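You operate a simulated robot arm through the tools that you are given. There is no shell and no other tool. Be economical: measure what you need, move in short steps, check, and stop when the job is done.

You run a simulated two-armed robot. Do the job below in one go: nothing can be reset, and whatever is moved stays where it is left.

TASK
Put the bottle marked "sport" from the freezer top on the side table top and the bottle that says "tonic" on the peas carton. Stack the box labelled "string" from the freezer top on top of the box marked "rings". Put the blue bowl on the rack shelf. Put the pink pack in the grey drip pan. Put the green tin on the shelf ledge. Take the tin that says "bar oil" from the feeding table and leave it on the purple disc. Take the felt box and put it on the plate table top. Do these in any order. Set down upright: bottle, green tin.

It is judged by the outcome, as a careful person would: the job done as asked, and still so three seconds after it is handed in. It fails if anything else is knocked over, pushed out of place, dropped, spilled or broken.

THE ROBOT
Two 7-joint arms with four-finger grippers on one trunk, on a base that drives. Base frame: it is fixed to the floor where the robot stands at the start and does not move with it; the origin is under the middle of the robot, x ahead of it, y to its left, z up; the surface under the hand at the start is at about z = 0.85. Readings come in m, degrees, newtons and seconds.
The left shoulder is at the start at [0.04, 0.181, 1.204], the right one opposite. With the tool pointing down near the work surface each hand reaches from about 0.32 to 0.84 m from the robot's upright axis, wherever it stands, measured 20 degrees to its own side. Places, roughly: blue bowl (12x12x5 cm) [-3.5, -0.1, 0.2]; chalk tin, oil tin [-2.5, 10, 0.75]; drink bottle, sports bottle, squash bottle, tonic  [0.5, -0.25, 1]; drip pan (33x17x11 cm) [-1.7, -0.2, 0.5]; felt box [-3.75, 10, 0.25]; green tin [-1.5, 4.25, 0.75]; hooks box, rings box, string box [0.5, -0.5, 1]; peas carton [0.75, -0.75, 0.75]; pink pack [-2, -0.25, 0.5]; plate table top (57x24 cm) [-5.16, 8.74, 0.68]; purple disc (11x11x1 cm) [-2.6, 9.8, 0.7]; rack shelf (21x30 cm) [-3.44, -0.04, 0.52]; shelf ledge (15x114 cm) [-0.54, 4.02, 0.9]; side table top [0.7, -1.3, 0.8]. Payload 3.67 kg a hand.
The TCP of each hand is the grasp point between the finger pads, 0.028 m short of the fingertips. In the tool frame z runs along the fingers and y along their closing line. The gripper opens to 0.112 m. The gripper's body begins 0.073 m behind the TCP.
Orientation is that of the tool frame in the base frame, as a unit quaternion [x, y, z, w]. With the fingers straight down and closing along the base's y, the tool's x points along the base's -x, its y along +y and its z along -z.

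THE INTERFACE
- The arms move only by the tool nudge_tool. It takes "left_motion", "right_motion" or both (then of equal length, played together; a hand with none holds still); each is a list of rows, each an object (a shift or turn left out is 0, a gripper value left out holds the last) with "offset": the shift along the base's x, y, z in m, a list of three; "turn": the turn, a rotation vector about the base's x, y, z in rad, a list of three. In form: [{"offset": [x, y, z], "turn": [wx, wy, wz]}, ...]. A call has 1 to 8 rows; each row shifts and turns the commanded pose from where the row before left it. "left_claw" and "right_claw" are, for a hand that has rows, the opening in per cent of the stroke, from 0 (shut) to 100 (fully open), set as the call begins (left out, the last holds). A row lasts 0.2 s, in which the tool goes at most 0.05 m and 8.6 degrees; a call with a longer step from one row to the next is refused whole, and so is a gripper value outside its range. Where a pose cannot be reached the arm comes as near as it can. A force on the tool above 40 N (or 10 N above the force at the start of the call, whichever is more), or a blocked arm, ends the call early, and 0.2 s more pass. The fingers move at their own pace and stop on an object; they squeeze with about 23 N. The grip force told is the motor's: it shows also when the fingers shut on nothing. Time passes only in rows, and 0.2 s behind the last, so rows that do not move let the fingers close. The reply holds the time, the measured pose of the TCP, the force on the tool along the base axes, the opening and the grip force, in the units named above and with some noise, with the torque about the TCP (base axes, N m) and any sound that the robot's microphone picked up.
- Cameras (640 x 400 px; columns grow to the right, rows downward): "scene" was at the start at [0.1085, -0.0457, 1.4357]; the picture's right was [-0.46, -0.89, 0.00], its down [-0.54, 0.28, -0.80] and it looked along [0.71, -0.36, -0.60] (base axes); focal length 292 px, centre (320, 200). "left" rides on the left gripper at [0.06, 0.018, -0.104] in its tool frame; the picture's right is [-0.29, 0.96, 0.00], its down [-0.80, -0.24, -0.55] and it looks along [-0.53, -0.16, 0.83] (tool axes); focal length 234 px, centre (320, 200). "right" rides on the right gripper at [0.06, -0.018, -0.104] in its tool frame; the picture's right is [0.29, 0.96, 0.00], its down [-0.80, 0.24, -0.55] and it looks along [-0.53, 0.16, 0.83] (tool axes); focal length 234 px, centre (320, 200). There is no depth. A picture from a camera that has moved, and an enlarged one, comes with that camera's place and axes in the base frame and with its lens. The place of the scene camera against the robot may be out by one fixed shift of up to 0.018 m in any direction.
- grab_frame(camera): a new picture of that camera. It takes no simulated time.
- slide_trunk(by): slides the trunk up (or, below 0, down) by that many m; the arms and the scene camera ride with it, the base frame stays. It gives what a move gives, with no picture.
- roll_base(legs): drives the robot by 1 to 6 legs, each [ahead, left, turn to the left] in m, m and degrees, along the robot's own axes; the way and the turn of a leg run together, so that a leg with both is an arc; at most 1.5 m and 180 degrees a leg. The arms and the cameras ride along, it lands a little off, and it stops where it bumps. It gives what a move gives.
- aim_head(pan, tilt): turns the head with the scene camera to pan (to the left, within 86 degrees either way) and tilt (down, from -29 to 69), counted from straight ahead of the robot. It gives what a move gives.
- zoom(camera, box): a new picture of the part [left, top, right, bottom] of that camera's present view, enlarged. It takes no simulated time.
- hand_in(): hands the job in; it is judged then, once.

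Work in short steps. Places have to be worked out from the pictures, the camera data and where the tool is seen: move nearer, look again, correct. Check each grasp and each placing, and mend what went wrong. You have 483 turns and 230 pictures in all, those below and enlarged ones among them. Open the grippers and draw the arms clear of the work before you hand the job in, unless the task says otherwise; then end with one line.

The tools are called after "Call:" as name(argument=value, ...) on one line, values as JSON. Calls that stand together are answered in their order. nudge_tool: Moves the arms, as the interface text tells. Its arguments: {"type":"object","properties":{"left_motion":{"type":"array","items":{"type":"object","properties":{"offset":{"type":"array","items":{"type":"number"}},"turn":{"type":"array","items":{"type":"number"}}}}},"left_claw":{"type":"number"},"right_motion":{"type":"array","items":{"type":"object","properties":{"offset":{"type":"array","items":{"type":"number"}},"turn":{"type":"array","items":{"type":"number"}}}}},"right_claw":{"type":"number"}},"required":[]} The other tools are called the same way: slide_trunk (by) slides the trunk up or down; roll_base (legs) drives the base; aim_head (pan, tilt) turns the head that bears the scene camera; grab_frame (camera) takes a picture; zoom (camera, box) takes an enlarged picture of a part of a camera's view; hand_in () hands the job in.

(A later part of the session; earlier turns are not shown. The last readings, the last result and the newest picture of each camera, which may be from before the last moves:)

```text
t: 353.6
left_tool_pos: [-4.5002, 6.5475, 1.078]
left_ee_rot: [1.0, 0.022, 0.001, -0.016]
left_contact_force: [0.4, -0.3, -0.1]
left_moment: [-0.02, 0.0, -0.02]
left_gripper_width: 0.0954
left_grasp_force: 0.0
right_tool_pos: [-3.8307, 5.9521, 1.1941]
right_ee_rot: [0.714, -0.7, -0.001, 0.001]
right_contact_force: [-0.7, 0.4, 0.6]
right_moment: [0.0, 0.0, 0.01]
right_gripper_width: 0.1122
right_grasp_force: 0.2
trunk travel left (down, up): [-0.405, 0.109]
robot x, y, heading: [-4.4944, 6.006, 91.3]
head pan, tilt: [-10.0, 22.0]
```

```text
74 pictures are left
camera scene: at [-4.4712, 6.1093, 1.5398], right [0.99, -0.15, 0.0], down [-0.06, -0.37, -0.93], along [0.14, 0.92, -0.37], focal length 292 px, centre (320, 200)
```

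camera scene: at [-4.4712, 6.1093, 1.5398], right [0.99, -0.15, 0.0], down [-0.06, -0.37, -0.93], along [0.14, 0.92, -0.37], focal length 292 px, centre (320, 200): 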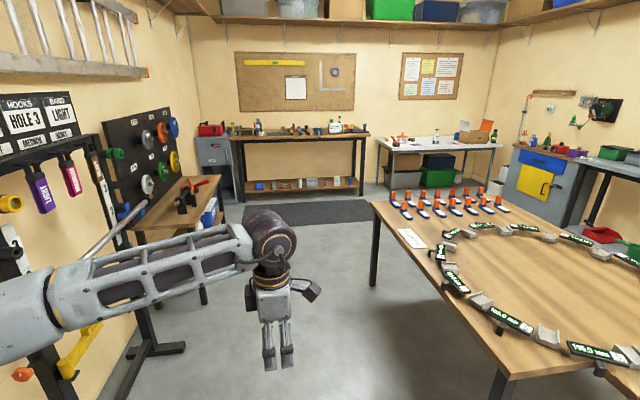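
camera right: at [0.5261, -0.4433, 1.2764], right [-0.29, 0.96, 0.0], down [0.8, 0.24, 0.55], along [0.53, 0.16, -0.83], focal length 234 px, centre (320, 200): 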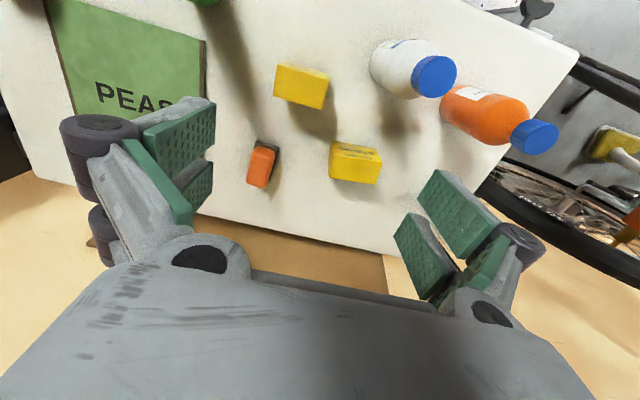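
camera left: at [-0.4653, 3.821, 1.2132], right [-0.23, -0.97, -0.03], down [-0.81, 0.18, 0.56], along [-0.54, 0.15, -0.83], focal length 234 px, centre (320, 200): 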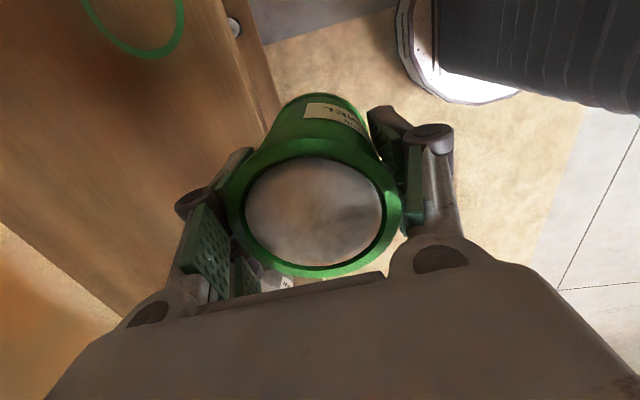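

The plate table is on the left wall, the dark back table has the lower shelf (felt box), and the light table right of it is the feeding table. Drive on to about (-2.8,9.15).

Call:
roll_base(legs=[[1.4, -0.1, -1.3], [1.35, 0, 0], [0.15, -0.8, 0], [0.15, -0.75, 0]])

Call:
aim_head(pan=-5, tilt=35)

Call:
grab_frame(camera="scene")

```text
t: 375.3
left_tool_pos: [-2.7677, 9.5768, 1.0778]
left_ee_rot: [1.0, -0.003, 0.004, -0.015]
left_contact_force: [-0.2, 0.7, -0.6]
left_moment: [-0.01, -0.01, 0.02]
left_gripper_width: 0.0954
left_grasp_force: 0.0
right_tool_pos: [-2.1309, 8.9483, 1.1949]
right_ee_rot: [-0.695, 0.719, 0.0, 0.0]
right_contact_force: [-0.1, 1.0, -0.3]
right_moment: [0.0, -0.03, 0.0]
right_gripper_width: 0.1123
right_grasp_force: 0.0
trunk travel left (down, up): [-0.405, 0.109]
robot x, y, heading: [-2.7892, 9.0314, 88.4]
head pan, tilt: [-10.0, 22.0]
```

```text
t: 376.0
left_tool_pos: [-2.7687, 9.577, 1.0781]
left_ee_rot: [1.0, -0.004, 0.003, -0.016]
left_contact_force: [-0.2, -0.1, -1.1]
left_moment: [0.01, 0.02, -0.02]
left_gripper_width: 0.0952
left_grasp_force: 0.1
right_tool_pos: [-2.1295, 8.9479, 1.1941]
right_ee_rot: [-0.695, 0.719, 0.0, 0.0]
right_contact_force: [0.3, 0.0, -0.1]
right_moment: [0.0, 0.01, 0.0]
right_gripper_width: 0.1119
right_grasp_force: 0.0
trunk travel left (down, up): [-0.405, 0.109]
robot x, y, heading: [-2.7905, 9.0278, 88.4]
head pan, tilt: [-5.0, 35.0]
```

```text
73 pictures are left
camera scene: at [-2.769, 9.1342, 1.5192], right [0.99, -0.12, 0.0], down [-0.07, -0.57, -0.82], along [0.09, 0.81, -0.57], focal length 292 px, centre (320, 200)
```

scene: 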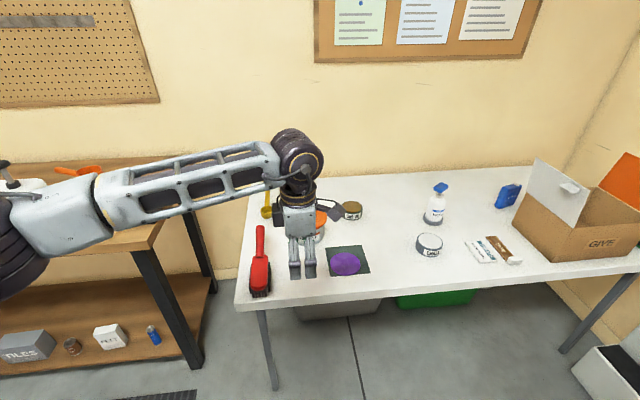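

Call:
zoom(camera="scene", box=[230, 170, 470, 310])

Call:
grab_frame(camera="left")

```text
2.67 times, centred on (350, 240) of scene
camera zoom: at [-2.769, 9.1342, 1.5192], right [0.99, -0.12, 0.0], down [-0.07, -0.57, -0.82], along [0.09, 0.81, -0.57], focal length 779 px, centre (240, 93)
```

zoom: 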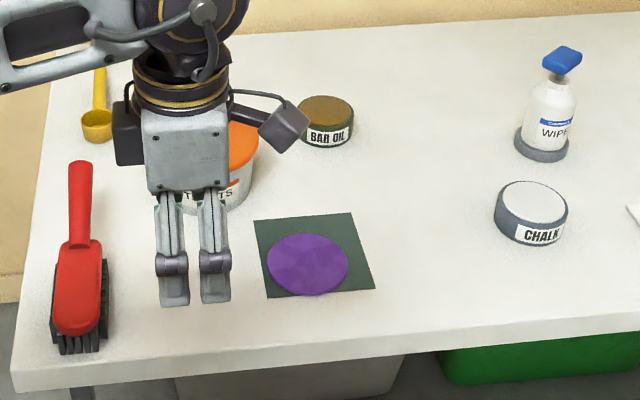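

```text
71 pictures are left
camera left: at [-2.7084, 9.5558, 1.1829], right [-0.29, -0.96, -0.03], down [-0.8, 0.23, 0.56], along [-0.52, 0.19, -0.83], focal length 234 px, centre (320, 200)
```

left: 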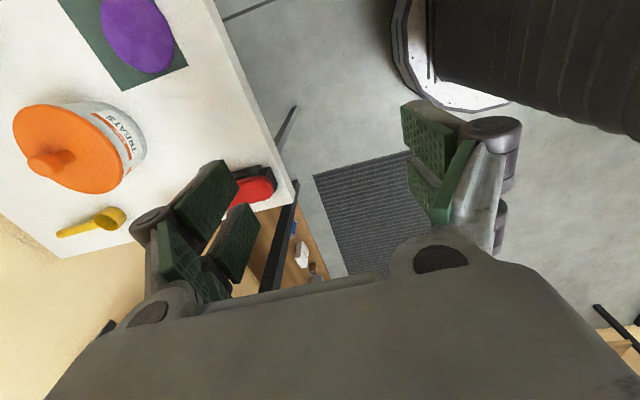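

BAR OIL is the flat tin behind the disc at ≈(-2.51,10.12). I move base right 0.4 and ahead 0.28 m.

Call:
roll_base(legs=[[0.28, -0.4, 1.5]])

Call:
nudge_tool(left_motion=[{"offset": [-0.02, 0.02, 0]}, {"offset": [-0.03, 0.03, 0]}, {"offset": [-0.03, 0.03, 0]}], left_claw=100)

Call:
grab_frame(camera="left")

Call:
grab_frame(camera="scene")

```text
t: 378.9
left_tool_pos: [-2.3832, 9.8502, 1.0785]
left_ee_rot: [1.0, 0.011, 0.004, -0.016]
left_contact_force: [-0.3, 0.2, -0.9]
left_moment: [-0.01, 0.0, 0.0]
left_gripper_width: 0.0952
left_grasp_force: 0.1
right_tool_pos: [-1.727, 9.2395, 1.1939]
right_ee_rot: [-0.706, 0.709, 0.0, 0.001]
right_contact_force: [-1.1, 0.8, -0.1]
right_moment: [0.01, -0.02, -0.01]
right_gripper_width: 0.1119
right_grasp_force: 0.0
trunk travel left (down, up): [-0.405, 0.109]
robot x, y, heading: [-2.3913, 9.3046, 89.8]
head pan, tilt: [-5.0, 35.0]
```

```text
t: 379.7
left_tool_pos: [-2.4606, 9.9321, 1.0782]
left_ee_rot: [1.0, 0.009, 0.004, -0.015]
left_contact_force: [0.3, -0.1, -0.3]
left_moment: [-0.01, -0.02, 0.01]
left_gripper_width: 0.1123
left_grasp_force: 0.0
right_tool_pos: [-1.7262, 9.2403, 1.1935]
right_ee_rot: [-0.706, 0.709, -0.001, 0.0]
right_contact_force: [-0.2, 0.1, -0.4]
right_moment: [-0.02, -0.05, -0.01]
right_gripper_width: 0.112
right_grasp_force: 0.0
trunk travel left (down, up): [-0.405, 0.109]
robot x, y, heading: [-2.3899, 9.3025, 90.2]
head pan, tilt: [-5.0, 35.0]
```

```text
70 pictures are left
camera left: at [-2.4003, 9.9124, 1.1832], right [-0.27, -0.96, -0.03], down [-0.8, 0.21, 0.56], along [-0.53, 0.17, -0.83], focal length 234 px, centre (320, 200)
```

left: 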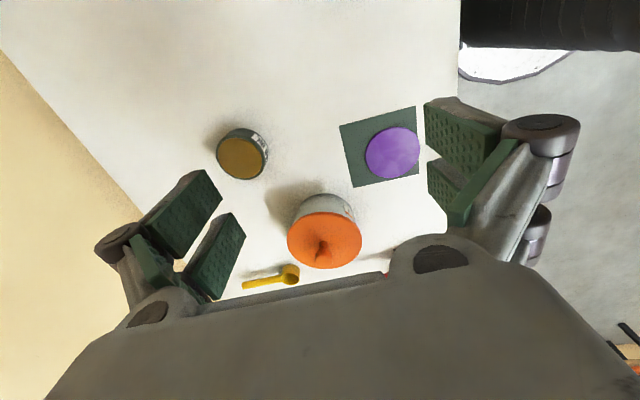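

```text
69 pictures are left
camera scene: at [-2.3711, 9.4086, 1.5191], right [1.0, -0.09, 0.0], down [-0.05, -0.57, -0.82], along [0.07, 0.82, -0.57], focal length 292 px, centre (320, 200)
```

scene: 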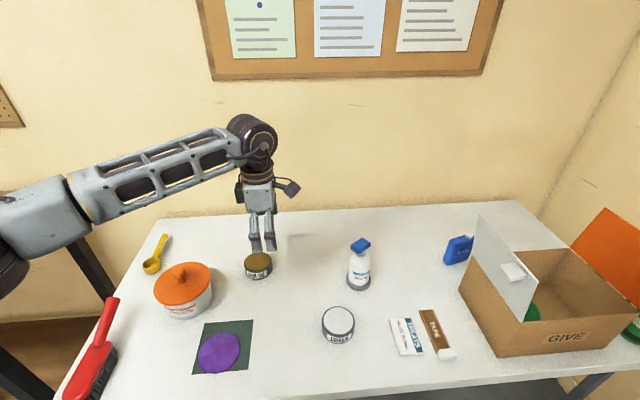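

Bar oil lid ≈ (-2.537,10.128); disc centre ≈ (-2.623,9.83). Move above the tin and lower partially.

Call:
nudge_tool(left_motion=[{"offset": [-0.02, 0.045, -0.01]}, {"offset": [-0.02, 0.045, -0.01]}, {"offset": [-0.018, 0.045, -0.01]}, {"offset": [-0.018, 0.04, -0.02]}, {"offset": [0, 0.02, -0.04]}, {"offset": [0, 0, -0.04]}])

Call:
grab_frame(camera="left")

```text
refused: row 1 steps farther than a row can; nothing moved
```

```text
68 pictures are left
camera left: at [-2.4003, 9.9124, 1.1832], right [-0.27, -0.96, -0.03], down [-0.8, 0.21, 0.56], along [-0.53, 0.17, -0.83], focal length 234 px, centre (320, 200)
```

left: 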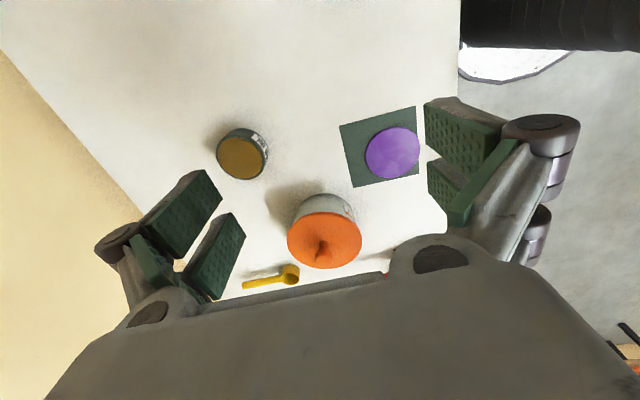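

Steps were slightly too long; I resend with smaller ones.

Call:
nudge_tool(left_motion=[{"offset": [-0.016, 0.04, -0.01]}, {"offset": [-0.016, 0.04, -0.01]}, {"offset": [-0.016, 0.04, -0.015]}, {"offset": [-0.016, 0.04, -0.02]}, {"offset": [-0.012, 0.036, -0.03]}, {"offset": [0, 0, -0.045]}])

Call:
grab_frame(camera="left")

```text
t: 381.1
left_tool_pos: [-2.5459, 10.0926, 0.9587]
left_ee_rot: [1.0, 0.011, 0.004, -0.016]
left_contact_force: [-0.6, -0.6, 0.4]
left_moment: [0.0, -0.06, -0.01]
left_gripper_width: 0.1121
left_grasp_force: 0.1
left hand out of reach, approached as far as the arm can: row 5, 6
right_tool_pos: [-1.7302, 9.2414, 1.1976]
right_ee_rot: [-0.706, 0.709, -0.001, 0.001]
right_contact_force: [0.4, 0.0, 0.5]
right_moment: [-0.02, -0.09, 0.02]
right_gripper_width: 0.112
right_grasp_force: 0.0
trunk travel left (down, up): [-0.405, 0.109]
robot x, y, heading: [-2.3916, 9.3042, 89.8]
head pan, tilt: [-5.0, 35.0]
```

```text
67 pictures are left
camera left: at [-2.4863, 10.0733, 1.0627], right [-0.27, -0.96, -0.03], down [-0.81, 0.21, 0.55], along [-0.53, 0.17, -0.83], focal length 234 px, centre (320, 200)
```

left: 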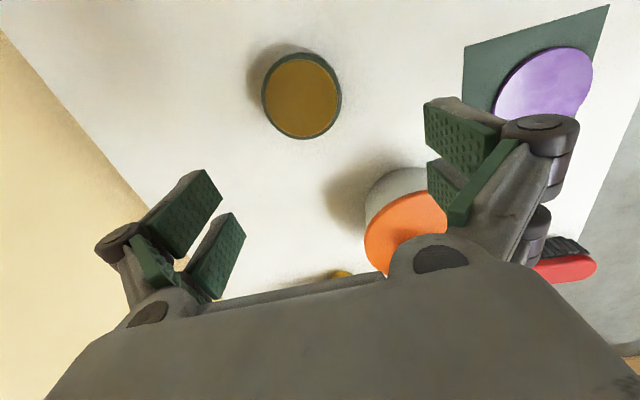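

Slightly beyond reach: pull back 5 cm, drive 6 cm closer and lower the trunk 0.08 m.

Call:
nudge_tool(left_motion=[{"offset": [0, -0.045, 0.0]}, {"offset": [0, -0.035, 0.0]}])

Call:
roll_base(legs=[[0.06, 0, 0]])

Call:
slide_trunk(by=-0.08)

Call:
grab_frame(camera="left")

```text
t: 381.7
left_tool_pos: [-2.5651, 10.0209, 0.9556]
left_ee_rot: [0.999, 0.037, 0.001, -0.015]
left_contact_force: [5.7, -4.8, 1.4]
left_moment: [0.5, 0.65, -0.04]
left_gripper_width: 0.112
left_grasp_force: 0.1
right_tool_pos: [-1.7308, 9.2375, 1.1978]
right_ee_rot: [-0.705, 0.709, -0.001, 0.003]
right_contact_force: [-1.0, 0.2, 0.5]
right_moment: [0.01, -0.07, -0.01]
right_gripper_width: 0.1121
right_grasp_force: 0.0
trunk travel left (down, up): [-0.405, 0.109]
robot x, y, heading: [-2.3903, 9.304, 90.0]
head pan, tilt: [-5.0, 35.0]
```

```text
t: 382.7
left_tool_pos: [-2.5428, 10.0688, 0.9617]
left_ee_rot: [1.0, 0.01, 0.003, -0.017]
left_contact_force: [0.6, -0.2, 0.2]
left_moment: [0.0, -0.05, 0.0]
left_gripper_width: 0.112
left_grasp_force: 0.1
right_tool_pos: [-1.7262, 9.2951, 1.1938]
right_ee_rot: [-0.705, 0.71, 0.001, 0.002]
right_contact_force: [-0.6, 0.0, -0.2]
right_moment: [0.06, -0.01, -0.04]
right_gripper_width: 0.1121
right_grasp_force: 0.1
trunk travel left (down, up): [-0.405, 0.109]
robot x, y, heading: [-2.3877, 9.3651, 89.8]
head pan, tilt: [-5.0, 35.0]
```

```text
t: 383.9
left_tool_pos: [-2.5428, 10.071, 0.8791]
left_ee_rot: [1.0, 0.009, 0.004, -0.016]
left_contact_force: [-1.0, 0.8, 0.6]
left_moment: [-0.02, -0.03, -0.01]
left_gripper_width: 0.1118
left_grasp_force: 0.0
right_tool_pos: [-1.7262, 9.298, 1.1139]
right_ee_rot: [-0.705, 0.71, 0.0, 0.0]
right_contact_force: [-0.7, 0.1, 0.2]
right_moment: [0.02, 0.04, -0.03]
right_gripper_width: 0.112
right_grasp_force: 0.1
trunk travel left (down, up): [-0.325, 0.189]
robot x, y, heading: [-2.3916, 9.3643, 89.8]
head pan, tilt: [-5.0, 35.0]
```

```text
66 pictures are left
camera left: at [-2.4816, 10.0509, 0.9839], right [-0.27, -0.96, -0.03], down [-0.81, 0.21, 0.56], along [-0.53, 0.17, -0.83], focal length 234 px, centre (320, 200)
```

left: 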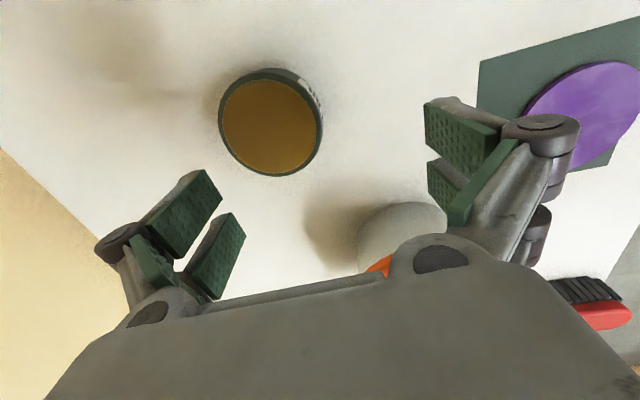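

Lid centre ≈ (-2.533,10.123), about 10 cm wide – tight for the gripper. I align right above and check again.

Call:
nudge_tool(left_motion=[{"offset": [0.005, 0.026, 0]}, {"offset": [0.005, 0.026, -0.02]}, {"offset": [0, 0, -0.03]}, {}])

Call:
grab_frame(camera="left")

Call:
grab_frame(camera="scene")

```text
t: 384.9
left_tool_pos: [-2.53, 10.1222, 0.8292]
left_ee_rot: [1.0, 0.01, 0.002, -0.016]
left_contact_force: [0.0, -1.1, 0.5]
left_moment: [0.03, 0.01, -0.02]
left_gripper_width: 0.112
left_grasp_force: 0.1
right_tool_pos: [-1.7269, 9.298, 1.1143]
right_ee_rot: [-0.705, 0.709, 0.0, 0.0]
right_contact_force: [-0.2, 0.5, -0.3]
right_moment: [-0.01, 0.0, 0.0]
right_gripper_width: 0.1117
right_grasp_force: 0.0
trunk travel left (down, up): [-0.325, 0.189]
robot x, y, heading: [-2.3896, 9.365, 89.9]
head pan, tilt: [-5.0, 35.0]
```

```text
65 pictures are left
camera left: at [-2.4707, 10.1029, 0.9341], right [-0.27, -0.96, -0.03], down [-0.8, 0.21, 0.56], along [-0.53, 0.18, -0.83], focal length 234 px, centre (320, 200)
```

left: 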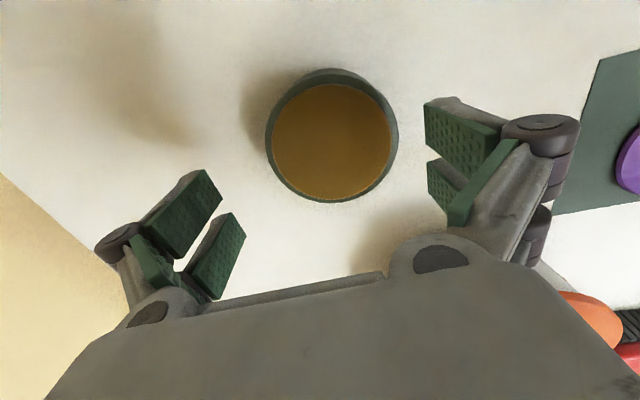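

```text
64 pictures are left
camera scene: at [-2.3701, 9.4672, 1.439], right [1.0, -0.09, 0.0], down [-0.05, -0.57, -0.82], along [0.07, 0.82, -0.57], focal length 292 px, centre (320, 200)
```

scene: 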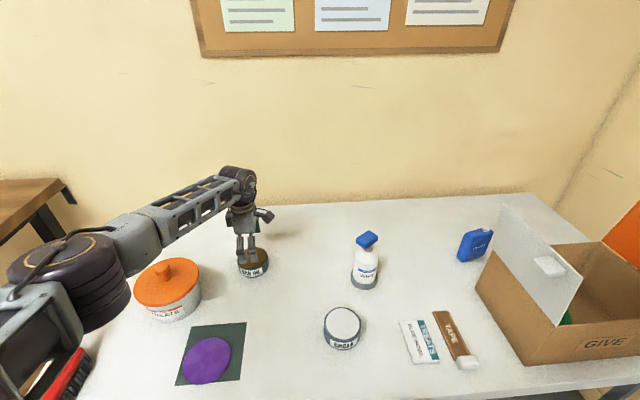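

Size-based fit: lid top z≈0.78, Ø≈0.089, centre (-2.525,10.115). I raise the trunk a bit for forearm clearance over the TREATS tub, fix the slight tool tilt and align.

Call:
slide_trunk(by=0.06)

Call:
nudge_tool(left_motion=[{"offset": [0.005, -0.007, -0.03], "turn": [-0.032, 0, 0]}, {"offset": [0, 0, -0.03]}, {}])

Call:
grab_frame(camera="left")

```text
t: 385.9
left_tool_pos: [-2.5308, 10.1223, 0.8879]
left_ee_rot: [1.0, 0.009, 0.003, -0.015]
left_contact_force: [-0.6, 0.9, -0.7]
left_moment: [0.01, 0.0, -0.01]
left_gripper_width: 0.1119
left_grasp_force: 0.1
right_tool_pos: [-1.7256, 9.2979, 1.1734]
right_ee_rot: [-0.704, 0.71, 0.0, 0.0]
right_contact_force: [0.3, 0.2, 0.0]
right_moment: [0.01, -0.02, -0.04]
right_gripper_width: 0.1124
right_grasp_force: 0.0
trunk travel left (down, up): [-0.385, 0.129]
robot x, y, heading: [-2.3901, 9.3621, 89.8]
head pan, tilt: [-5.0, 35.0]
```

```text
t: 386.7
left_tool_pos: [-2.5264, 10.1127, 0.8299]
left_ee_rot: [1.0, 0.01, 0.002, -0.001]
left_contact_force: [-0.6, -0.5, -0.5]
left_moment: [0.0, -0.04, 0.01]
left_gripper_width: 0.1121
left_grasp_force: 0.1
right_tool_pos: [-1.7266, 9.297, 1.1737]
right_ee_rot: [-0.705, 0.709, 0.001, 0.0]
right_contact_force: [0.2, -0.3, -0.5]
right_moment: [0.01, -0.02, -0.01]
right_gripper_width: 0.1119
right_grasp_force: 0.0
trunk travel left (down, up): [-0.385, 0.129]
robot x, y, heading: [-2.3928, 9.3652, 89.6]
head pan, tilt: [-5.0, 35.0]
```

```text
63 pictures are left
camera left: at [-2.4659, 10.0971, 0.9348], right [-0.27, -0.96, 0.0], down [-0.81, 0.22, 0.55], along [-0.53, 0.15, -0.84], focal length 234 px, centre (320, 200)
```

left: 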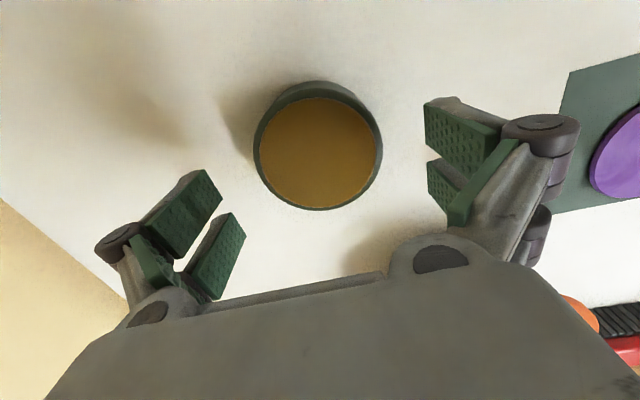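

Well aligned. Descend and close.

Call:
nudge_tool(left_motion=[{"offset": [0, 0, -0.025]}, {"offset": [0, 0, -0.025]}, {"offset": [0, 0, -0.008]}, {}])

Call:
nudge_tool(left_motion=[{}, {}, {}], left_claw=0)

Call:
grab_frame(camera="left")

```text
t: 387.7
left_tool_pos: [-2.5271, 10.0978, 0.7713]
left_ee_rot: [1.0, 0.011, 0.003, 0.0]
left_contact_force: [0.6, 3.1, -0.2]
left_moment: [0.0, 0.08, -0.06]
left_gripper_width: 0.1122
left_grasp_force: 0.0
left hand out of reach, approached as far as the arm can: row 1, 2, 3
right_tool_pos: [-1.726, 9.2985, 1.1742]
right_ee_rot: [-0.704, 0.71, 0.0, 0.0]
right_contact_force: [-0.7, 0.0, -0.5]
right_moment: [0.03, 0.02, 0.0]
right_gripper_width: 0.1122
right_grasp_force: 0.0
trunk travel left (down, up): [-0.385, 0.129]
robot x, y, heading: [-2.3888, 9.364, 90.2]
head pan, tilt: [-5.0, 35.0]
```

```text
t: 388.5
left_tool_pos: [-2.5276, 10.0985, 0.7725]
left_ee_rot: [1.0, 0.009, 0.003, 0.0]
left_contact_force: [-0.1, 4.5, 9.1]
left_moment: [-0.28, 0.1, 0.01]
left_gripper_width: 0.0875
left_grasp_force: 23.3
right_tool_pos: [-1.7259, 9.2978, 1.174]
right_ee_rot: [-0.704, 0.71, 0.0, 0.0]
right_contact_force: [-0.1, -0.2, -0.4]
right_moment: [0.01, 0.01, -0.02]
right_gripper_width: 0.1122
right_grasp_force: 0.1
trunk travel left (down, up): [-0.385, 0.129]
robot x, y, heading: [-2.3889, 9.3662, 89.7]
head pan, tilt: [-5.0, 35.0]
```

```text
62 pictures are left
camera left: at [-2.4674, 10.0816, 0.8781], right [-0.27, -0.96, 0.0], down [-0.8, 0.22, 0.55], along [-0.53, 0.15, -0.84], focal length 234 px, centre (320, 200)
```

left: 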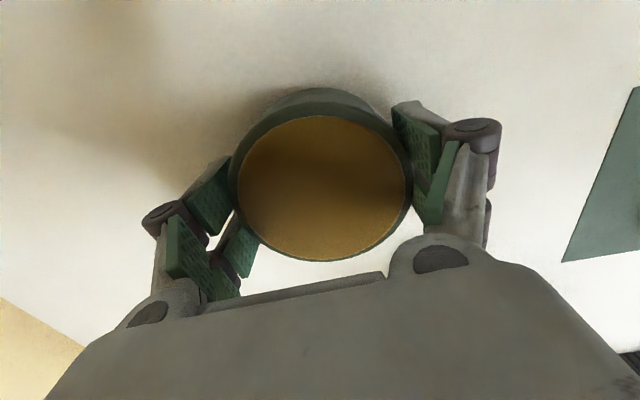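

Grasped (0.0875 m). Lift with a slight pull towards the robot, then carry towards the disc.

Call:
nudge_tool(left_motion=[{"offset": [0, -0.01, 0.03]}, {"offset": [0, -0.01, 0.03]}, {"offset": [0, -0.03, 0.03]}, {"offset": [-0.01, -0.04, 0.02]}, {"offset": [-0.01, -0.045, 0]}, {"offset": [-0.01, -0.045, 0]}])

Call:
grab_frame(camera="left")

Call:
grab_frame(camera="scene")

```text
t: 389.9
left_tool_pos: [-2.5593, 9.9201, 0.8805]
left_ee_rot: [1.0, 0.011, 0.003, 0.0]
left_contact_force: [-0.5, 0.4, -7.3]
left_moment: [0.0, -0.07, -0.01]
left_gripper_width: 0.0873
left_grasp_force: 23.0
right_tool_pos: [-1.7269, 9.296, 1.1746]
right_ee_rot: [-0.705, 0.71, 0.001, 0.001]
right_contact_force: [-0.2, -0.4, -0.2]
right_moment: [0.04, -0.03, -0.01]
right_gripper_width: 0.1122
right_grasp_force: 0.0
trunk travel left (down, up): [-0.385, 0.129]
robot x, y, heading: [-2.3901, 9.3656, 89.8]
head pan, tilt: [-5.0, 35.0]
```

```text
61 pictures are left
camera left: at [-2.5001, 9.9028, 0.9859], right [-0.27, -0.96, 0.0], down [-0.81, 0.22, 0.55], along [-0.53, 0.15, -0.84], focal length 234 px, centre (320, 200)
```

left: 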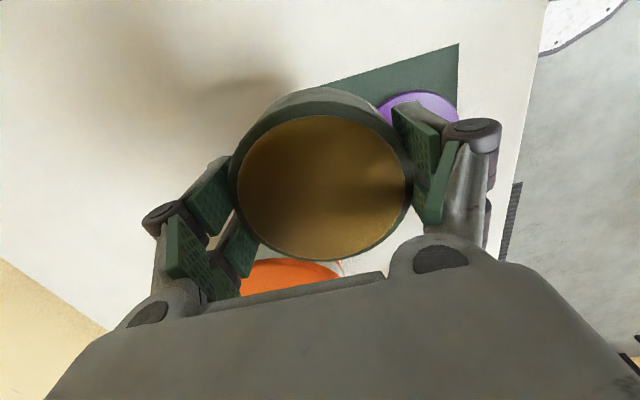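

```text
60 pictures are left
camera scene: at [-2.372, 9.4666, 1.499], right [1.0, -0.09, 0.0], down [-0.05, -0.57, -0.82], along [0.07, 0.82, -0.57], focal length 292 px, centre (320, 200)
```

scene: 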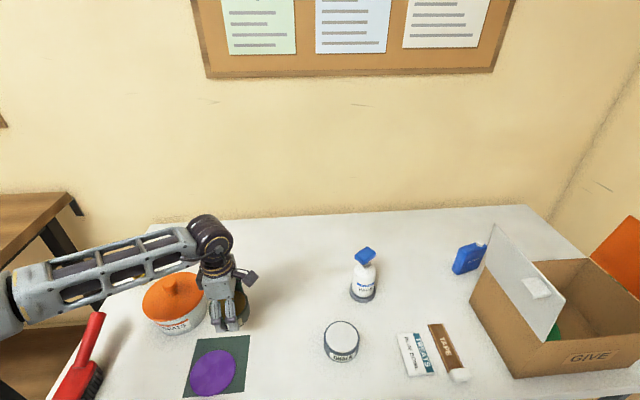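

Disc centre ≈ (-2.613,9.836). Move over it and lower partway.

Call:
nudge_tool(left_motion=[{"offset": [-0.018, -0.028, 0]}, {"offset": [-0.018, -0.028, 0]}, {"offset": [-0.018, -0.028, 0]}, {"offset": [0, 0, -0.03]}, {}])

Call:
grab_frame(camera="left")

Call:
zoom(camera="scene", box=[100, 220, 300, 400])

```text
t: 391.1
left_tool_pos: [-2.6145, 9.8357, 0.8505]
left_ee_rot: [1.0, 0.01, 0.003, 0.002]
left_contact_force: [-0.3, -0.2, -9.5]
left_moment: [0.0, -0.03, 0.01]
left_gripper_width: 0.0874
left_grasp_force: 22.8
right_tool_pos: [-1.7277, 9.2981, 1.1739]
right_ee_rot: [-0.704, 0.71, 0.0, 0.0]
right_contact_force: [0.1, -0.5, -0.6]
right_moment: [0.0, 0.0, 0.02]
right_gripper_width: 0.112
right_grasp_force: 0.0
trunk travel left (down, up): [-0.385, 0.129]
robot x, y, heading: [-2.3936, 9.3636, 89.7]
head pan, tilt: [-5.0, 35.0]
```

```text
59 pictures are left
camera left: at [-2.5547, 9.819, 0.9572], right [-0.27, -0.96, 0.0], down [-0.8, 0.22, 0.55], along [-0.53, 0.15, -0.84], focal length 234 px, centre (320, 200)
```

left: 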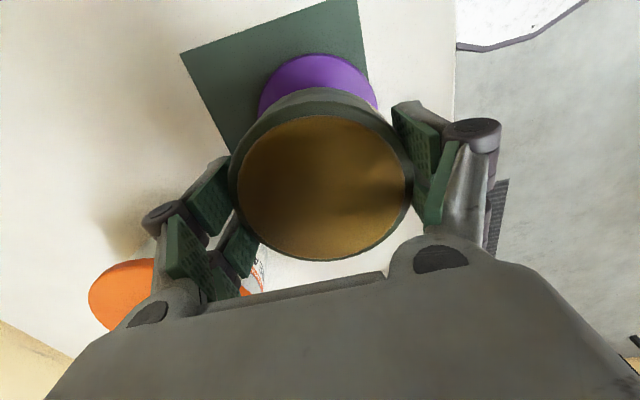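

```text
2.22 times, centred on (200, 310) of scene
camera zoom: at [-2.3707, 9.4677, 1.4989], right [1.0, -0.09, 0.0], down [-0.05, -0.57, -0.82], along [0.07, 0.82, -0.57], focal length 649 px, centre (587, -44)
```

zoom: 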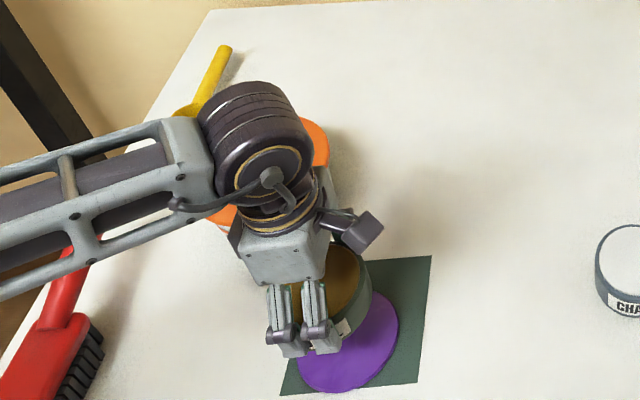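

Centred on the disc. Lower to contact slowly.

Call:
nudge_tool(left_motion=[{"offset": [0, 0.001, -0.025]}, {"offset": [0, 0, -0.02]}, {"offset": [0, 0, -0.008]}, {}, {"offset": [0, 0, -0.005]}, {}])

Call:
nudge_tool(left_motion=[{"offset": [0, 0, -0.004]}, {}, {"offset": [0, 0, -0.004]}, {}])

```text
t: 392.5
left_tool_pos: [-2.615, 9.8359, 0.7944]
left_ee_rot: [1.0, 0.009, 0.002, 0.002]
left_contact_force: [0.8, 0.3, -9.1]
left_moment: [0.01, -0.02, 0.02]
left_gripper_width: 0.0873
left_grasp_force: 22.7
right_tool_pos: [-1.7269, 9.299, 1.1741]
right_ee_rot: [-0.705, 0.71, 0.0, 0.0]
right_contact_force: [0.0, 0.0, -0.1]
right_moment: [0.03, -0.02, -0.01]
right_gripper_width: 0.112
right_grasp_force: 0.1
trunk travel left (down, up): [-0.385, 0.129]
robot x, y, heading: [-2.3879, 9.361, 90.0]
head pan, tilt: [-5.0, 35.0]
```

```text
t: 393.5
left_tool_pos: [-2.6126, 9.8373, 0.7855]
left_ee_rot: [1.0, 0.01, 0.004, 0.001]
left_contact_force: [-1.1, -0.1, -8.6]
left_moment: [0.0, -0.01, 0.01]
left_gripper_width: 0.0876
left_grasp_force: 23.6
right_tool_pos: [-1.7266, 9.2984, 1.1746]
right_ee_rot: [-0.705, 0.709, 0.0, 0.001]
right_contact_force: [-0.4, -0.2, 0.4]
right_moment: [0.02, -0.01, 0.01]
right_gripper_width: 0.1118
right_grasp_force: 0.0
trunk travel left (down, up): [-0.385, 0.129]
robot x, y, heading: [-2.3944, 9.3653, 89.9]
head pan, tilt: [-5.0, 35.0]
```

Call:
nudge_tool(left_motion=[{"offset": [0, 0, -0.003]}, {}, {"offset": [0, 0, -0.003]}, {}, {"offset": [0, 0, -0.003]}, {}])

```text
t: 394.9
left_tool_pos: [-2.6132, 9.837, 0.7781]
left_ee_rot: [1.0, 0.011, 0.003, -0.002]
left_contact_force: [-1.6, 0.0, 13.0]
left_moment: [-0.19, 0.3, 0.01]
left_gripper_width: 0.0876
left_grasp_force: 23.4
right_tool_pos: [-1.7252, 9.2962, 1.1745]
right_ee_rot: [-0.705, 0.709, 0.0, 0.001]
right_contact_force: [-0.2, 0.1, -0.1]
right_moment: [0.02, 0.03, 0.04]
right_gripper_width: 0.1121
right_grasp_force: 0.1
trunk travel left (down, up): [-0.385, 0.129]
robot x, y, heading: [-2.3897, 9.3614, 90.1]
head pan, tilt: [-5.0, 35.0]
```

Contact with the disc. Release, lift straight up and look.

Call:
nudge_tool(left_motion=[{"offset": [0, 0, 0.001]}, {}, {}], left_claw=100)

Call:
nudge_tool(left_motion=[{"offset": [0, 0, 0.03]}, {"offset": [0, 0, 0.045]}, {"offset": [0, 0, 0.045]}, {"offset": [0, 0, 0.045]}, {"offset": [0, -0.03, 0.035]}, {"offset": [0, -0.04, 0.02]}])

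Call:
grab_frame(camera="scene")

```text
t: 395.7
left_tool_pos: [-2.6126, 9.8364, 0.7776]
left_ee_rot: [1.0, 0.01, 0.003, 0.001]
left_contact_force: [0.1, -0.2, 0.8]
left_moment: [-0.01, 0.01, 0.04]
left_gripper_width: 0.1118
left_grasp_force: 0.0
right_tool_pos: [-1.726, 9.2975, 1.1742]
right_ee_rot: [-0.705, 0.71, 0.0, 0.001]
right_contact_force: [-0.5, -0.4, -0.8]
right_moment: [0.0, 0.01, 0.03]
right_gripper_width: 0.1123
right_grasp_force: 0.1
trunk travel left (down, up): [-0.385, 0.129]
robot x, y, heading: [-2.3918, 9.3641, 89.9]
head pan, tilt: [-5.0, 35.0]
```

```text
t: 397.1
left_tool_pos: [-2.61, 9.7662, 1.0007]
left_ee_rot: [1.0, 0.01, 0.003, 0.0]
left_contact_force: [0.6, -0.2, 0.1]
left_moment: [-0.03, 0.02, -0.01]
left_gripper_width: 0.1122
left_grasp_force: 0.2
right_tool_pos: [-1.7263, 9.2966, 1.1745]
right_ee_rot: [-0.705, 0.709, 0.001, 0.001]
right_contact_force: [-0.5, -0.2, -0.4]
right_moment: [0.01, 0.02, 0.02]
right_gripper_width: 0.1118
right_grasp_force: 0.0
trunk travel left (down, up): [-0.385, 0.129]
robot x, y, heading: [-2.3882, 9.3653, 89.9]
head pan, tilt: [-5.0, 35.0]
```

```text
57 pictures are left
camera scene: at [-2.3706, 9.4655, 1.4991], right [1.0, -0.09, 0.0], down [-0.05, -0.57, -0.82], along [0.07, 0.82, -0.57], focal length 292 px, centre (320, 200)
```

scene: 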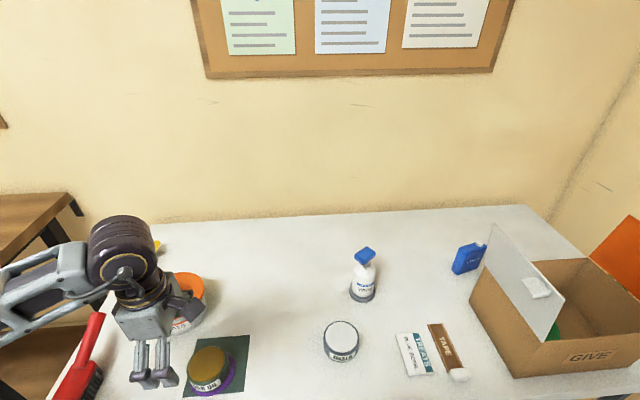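

Bar oil tin sits on the purple disc. Next the felt box: back off and move left in front of the dark table's lower shelf.

Call:
roll_base(legs=[[-0.5, 0, 0], [0, 1.2, 0]])

Call:
aim_head(pan=0, tilt=40)

Call:
grab_frame(camera="scene")

```text
t: 405.9
left_tool_pos: [-3.812, 9.2692, 0.9997]
left_ee_rot: [1.0, 0.012, 0.002, 0.001]
left_contact_force: [-0.9, 0.8, -0.4]
left_moment: [0.01, 0.01, -0.02]
left_gripper_width: 0.1119
left_grasp_force: 0.2
right_tool_pos: [-2.9271, 8.8023, 1.1738]
right_ee_rot: [-0.705, 0.709, 0.0, -0.001]
right_contact_force: [-0.2, 0.2, 0.8]
right_moment: [0.01, 0.04, -0.02]
right_gripper_width: 0.112
right_grasp_force: 0.1
trunk travel left (down, up): [-0.385, 0.129]
robot x, y, heading: [-3.5912, 8.8677, 90.2]
head pan, tilt: [-5.0, 35.0]
```

```text
t: 406.6
left_tool_pos: [-3.8133, 9.269, 0.9993]
left_ee_rot: [1.0, 0.012, 0.003, 0.001]
left_contact_force: [-0.1, -0.5, -0.6]
left_moment: [-0.02, -0.01, -0.01]
left_gripper_width: 0.1121
left_grasp_force: 0.1
right_tool_pos: [-2.9271, 8.8018, 1.1743]
right_ee_rot: [-0.706, 0.709, 0.0, 0.001]
right_contact_force: [-0.3, -0.1, -0.5]
right_moment: [0.03, 0.0, 0.0]
right_gripper_width: 0.1119
right_grasp_force: 0.0
trunk travel left (down, up): [-0.385, 0.129]
robot x, y, heading: [-3.5905, 8.8646, 90.2]
head pan, tilt: [0.0, 40.0]
```

```text
56 pictures are left
camera scene: at [-3.5795, 8.967, 1.4914], right [1.0, 0.0, 0.0], down [0.0, -0.64, -0.77], along [0.0, 0.77, -0.64], focal length 292 px, centre (320, 200)
```

scene: 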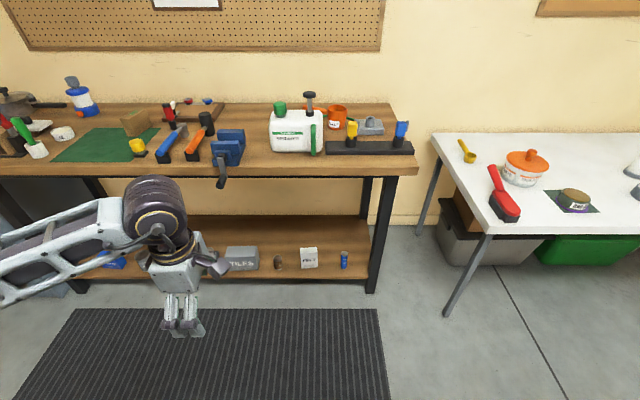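

Call:
zoom(camera="scene", box=[50, 190, 390, 320])

```text
1.88 times, centred on (220, 255) of scene
camera zoom: at [-3.5795, 8.967, 1.4914], right [1.0, 0.0, 0.0], down [0.0, -0.64, -0.77], along [0.0, 0.77, -0.64], focal length 550 px, centre (508, 96)
```

zoom: 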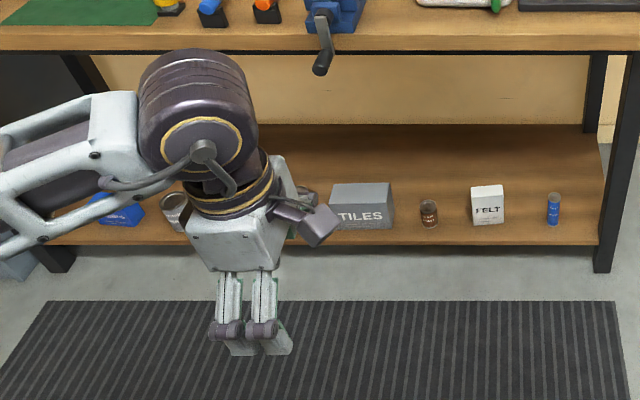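

Felt box: x≈-3.638, y≈9.98, standing on the lower shelf (z≈0.155), ~10×4×13 cm. I position the base at about (-3.42,9.28) and lower the trunk.

Call:
roll_base(legs=[[0.41, -0.17, 0]])

Call:
slide_trunk(by=-0.38)

Call:
grab_frame(camera="left")

Call:
grab_frame(camera="scene")

```text
t: 409.3
left_tool_pos: [-3.6397, 9.6817, 1.0009]
left_ee_rot: [1.0, 0.009, 0.002, 0.001]
left_contact_force: [0.5, 0.5, -0.5]
left_moment: [0.0, 0.01, 0.01]
left_gripper_width: 0.1121
left_grasp_force: 0.0
right_tool_pos: [-2.757, 9.2111, 1.1739]
right_ee_rot: [-0.703, 0.711, 0.0, -0.001]
right_contact_force: [-0.4, -0.8, -0.8]
right_moment: [0.04, -0.01, 0.01]
right_gripper_width: 0.1122
right_grasp_force: 0.0
trunk travel left (down, up): [-0.385, 0.129]
robot x, y, heading: [-3.4165, 9.2799, 90.1]
head pan, tilt: [0.0, 40.0]
```

```text
t: 412.9
left_tool_pos: [-3.6392, 9.6821, 0.621]
left_ee_rot: [1.0, 0.009, 0.003, 0.001]
left_contact_force: [-0.4, 0.0, 0.1]
left_moment: [0.01, -0.02, 0.05]
left_gripper_width: 0.1122
left_grasp_force: 0.2
right_tool_pos: [-2.7555, 9.2109, 0.7956]
right_ee_rot: [-0.703, 0.711, 0.0, 0.0]
right_contact_force: [-0.5, 0.5, -0.5]
right_moment: [-0.01, -0.01, 0.03]
right_gripper_width: 0.1121
right_grasp_force: 0.1
trunk travel left (down, up): [-0.005, 0.509]
robot x, y, heading: [-3.4145, 9.2823, 89.8]
head pan, tilt: [0.0, 40.0]
```

```text
54 pictures are left
camera left: at [-3.5796, 9.6658, 0.7266], right [-0.27, -0.96, 0.0], down [-0.8, 0.23, 0.55], along [-0.53, 0.15, -0.84], focal length 234 px, centre (320, 200)
```

left: 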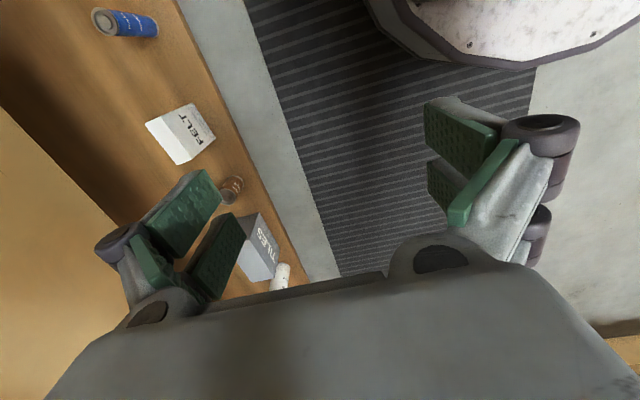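

```text
53 pictures are left
camera scene: at [-3.408, 9.3795, 1.1127], right [1.0, 0.0, 0.0], down [0.0, -0.64, -0.77], along [0.0, 0.77, -0.64], focal length 292 px, centre (320, 200)
```

scene: 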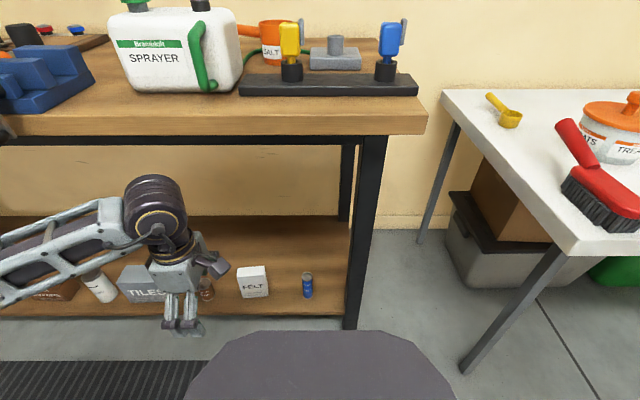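

Call:
zoom(camera="left", box=[90, 60, 290, 220])

Call:
zoom(camera="scene", box=[180, 220, 360, 340])

```text
2.50 times, centred on (190, 140) of left
camera zoom: at [-3.5796, 9.6658, 0.7266], right [-0.27, -0.96, 0.0], down [-0.8, 0.23, 0.55], along [-0.53, 0.15, -0.84], focal length 585 px, centre (645, 350)
```

zoom: 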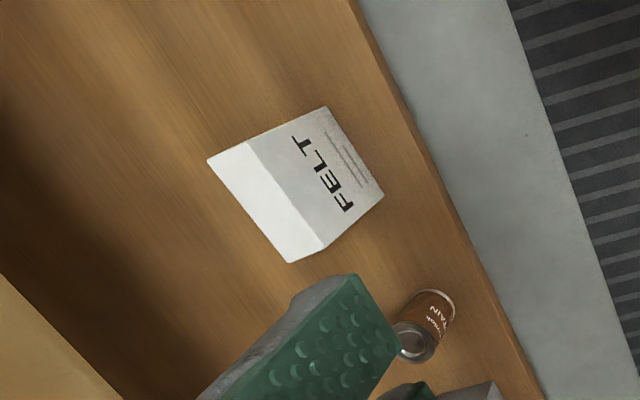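

```text
3.33 times, centred on (270, 280) of scene
camera zoom: at [-3.408, 9.3795, 1.1127], right [1.0, 0.0, 0.0], down [0.0, -0.64, -0.77], along [0.0, 0.77, -0.64], focal length 974 px, centre (487, -67)
```

zoom: 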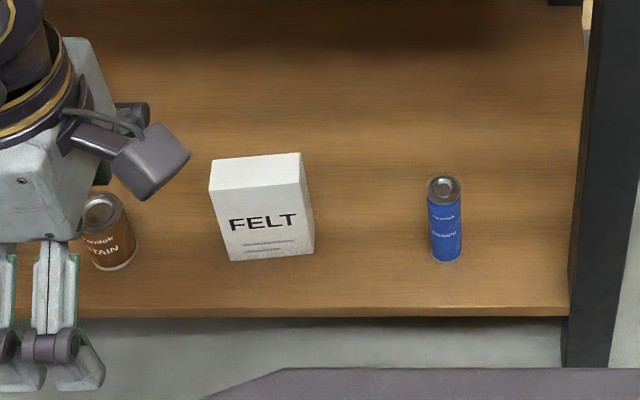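

Felt top centre ≈ (-3.652,9.993), top z≈0.275, ~4 cm thick, yaw ≈5°. I come 8 cm closer, lower the hand below the table top level, then go in.

Call:
roll_base(legs=[[0.08, 0, 0]])

Call:
nudge_tool(left_motion=[{"offset": [0, 0, -0.045], "turn": [0, 0, 0.07]}, {"offset": [0, 0, -0.045]}, {"offset": [0, 0, -0.045]}, {"offset": [0, 0, -0.045]}, {"offset": [-0.005, 0.04, -0.02]}, {"offset": [-0.005, 0.045, 0]}], left_claw=80)

Call:
grab_frame(camera="left")

Call:
grab_frame(camera="scene")

```text
t: 414.0
left_tool_pos: [-3.6409, 9.7638, 0.6203]
left_ee_rot: [1.0, 0.01, 0.003, 0.001]
left_contact_force: [-0.6, -0.6, -0.2]
left_moment: [-0.05, -0.01, 0.03]
left_gripper_width: 0.1119
left_grasp_force: 0.1
right_tool_pos: [-2.7569, 9.2951, 0.796]
right_ee_rot: [-0.704, 0.71, 0.0, 0.0]
right_contact_force: [0.1, 0.4, 0.6]
right_moment: [-0.02, 0.0, -0.02]
right_gripper_width: 0.1121
right_grasp_force: 0.0
trunk travel left (down, up): [-0.005, 0.509]
robot x, y, heading: [-3.4212, 9.36, 90.0]
head pan, tilt: [0.0, 40.0]
```

```text
t: 415.4
left_tool_pos: [-3.6511, 9.8504, 0.422]
left_ee_rot: [0.999, 0.045, 0.003, 0.001]
left_contact_force: [0.2, 0.6, -0.7]
left_moment: [-0.03, -0.03, -0.04]
left_gripper_width: 0.0897
left_grasp_force: 0.0
right_tool_pos: [-2.7553, 9.2929, 0.795]
right_ee_rot: [-0.704, 0.71, 0.0, 0.0]
right_contact_force: [-0.7, 0.2, 0.4]
right_moment: [-0.02, 0.0, 0.01]
right_gripper_width: 0.112
right_grasp_force: 0.1
trunk travel left (down, up): [-0.005, 0.509]
robot x, y, heading: [-3.4189, 9.3645, 90.0]
head pan, tilt: [0.0, 40.0]
```

```text
50 pictures are left
camera left: at [-3.5897, 9.8374, 0.5271], right [-0.2, -0.98, 0.0], down [-0.82, 0.17, 0.55], along [-0.54, 0.11, -0.84], focal length 234 px, centre (320, 200)
```

left: 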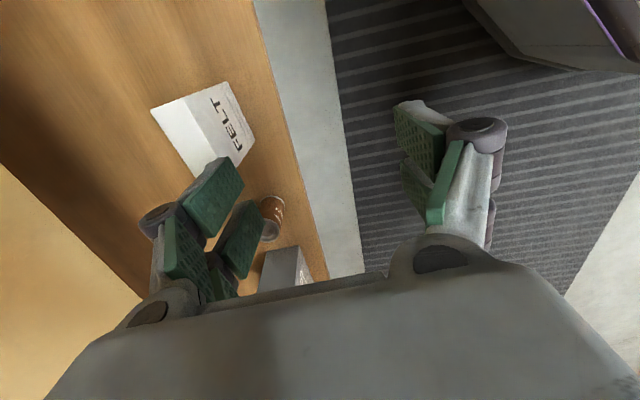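

```text
49 pictures are left
camera scene: at [-3.4077, 9.4616, 1.1126], right [1.0, 0.0, 0.0], down [0.0, -0.64, -0.77], along [0.0, 0.77, -0.64], focal length 292 px, centre (320, 200)
```

scene: 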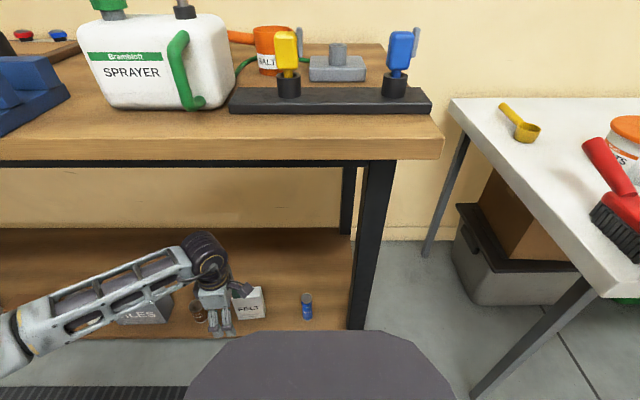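

Consistent. Move over the felt box at z≈0.40 and check.

Call:
nudge_tool(left_motion=[{"offset": [0, 0.048, 0]}, {"offset": [0, 0.048, 0]}, {"offset": [0, 0.046, -0.015]}, {}])

Call:
grab_frame(camera="left")

```text
t: 416.4
left_tool_pos: [-3.6511, 9.9927, 0.405]
left_ee_rot: [0.999, 0.044, 0.002, 0.001]
left_contact_force: [-0.6, 0.1, 0.7]
left_moment: [0.0, 0.02, -0.01]
left_gripper_width: 0.0896
left_grasp_force: 0.0
right_tool_pos: [-2.7558, 9.2936, 0.7941]
right_ee_rot: [-0.704, 0.711, 0.001, 0.0]
right_contact_force: [0.0, -0.2, 0.3]
right_moment: [-0.02, 0.0, -0.03]
right_gripper_width: 0.112
right_grasp_force: 0.0
trunk travel left (down, up): [-0.005, 0.509]
robot x, y, heading: [-3.4183, 9.3614, 89.7]
head pan, tilt: [0.0, 40.0]
```

```text
48 pictures are left
camera left: at [-3.5896, 9.981, 0.5112], right [-0.2, -0.98, 0.0], down [-0.82, 0.17, 0.55], along [-0.54, 0.11, -0.84], focal length 234 px, centre (320, 200)
```

left: 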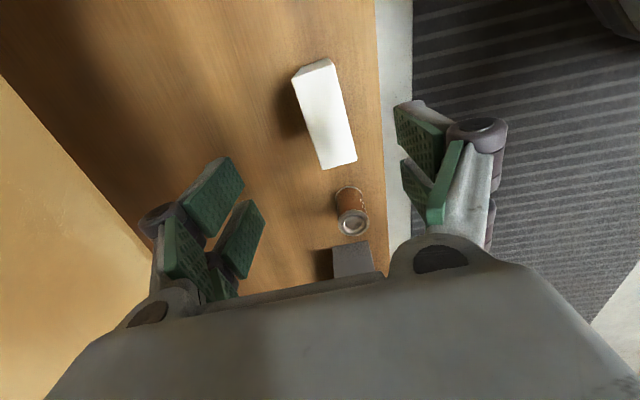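

Adjust −5 mm in y and descend to grasp.

Call:
nudge_tool(left_motion=[{"offset": [0.001, -0.005, -0.04]}, {"offset": [0, 0, -0.04]}, {"offset": [0, 0, -0.04]}, {"offset": [0, 0, -0.038]}])

Call:
nudge_tool(left_motion=[{}, {}, {}, {}], left_claw=0)

Call:
grab_frame(camera="left")

```text
t: 417.4
left_tool_pos: [-3.651, 9.9841, 0.2483]
left_ee_rot: [0.999, 0.045, 0.003, 0.0]
left_contact_force: [0.1, 0.3, 0.0]
left_moment: [-0.01, 0.01, -0.02]
left_gripper_width: 0.0893
left_grasp_force: 0.0
right_tool_pos: [-2.7559, 9.2954, 0.7943]
right_ee_rot: [-0.704, 0.71, 0.0, 0.0]
right_contact_force: [0.7, 0.8, -0.4]
right_moment: [0.01, -0.04, 0.01]
right_gripper_width: 0.1123
right_grasp_force: 0.0
trunk travel left (down, up): [-0.005, 0.509]
robot x, y, heading: [-3.4188, 9.3575, 90.0]
head pan, tilt: [0.0, 40.0]
```

```text
t: 418.4
left_tool_pos: [-3.6504, 9.9846, 0.2484]
left_ee_rot: [0.999, 0.045, 0.002, 0.0]
left_contact_force: [-0.8, 0.3, 0.4]
left_moment: [0.02, -0.01, -0.02]
left_gripper_width: 0.0375
left_grasp_force: 22.9
right_tool_pos: [-2.7554, 9.2936, 0.7949]
right_ee_rot: [-0.704, 0.71, 0.001, 0.0]
right_contact_force: [-0.1, 0.3, -0.2]
right_moment: [-0.01, 0.02, 0.03]
right_gripper_width: 0.1119
right_grasp_force: 0.1
trunk travel left (down, up): [-0.005, 0.509]
robot x, y, heading: [-3.4208, 9.3596, 90.0]
head pan, tilt: [0.0, 40.0]
```

```text
47 pictures are left
camera left: at [-3.589, 9.9732, 0.3544], right [-0.2, -0.98, 0.0], down [-0.82, 0.17, 0.55], along [-0.54, 0.11, -0.84], focal length 234 px, centre (320, 200)
```

left: 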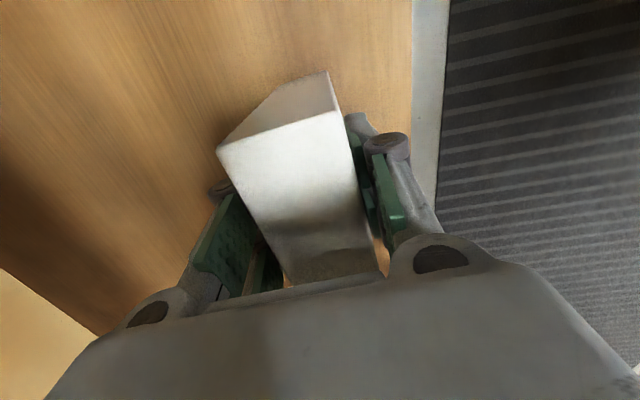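

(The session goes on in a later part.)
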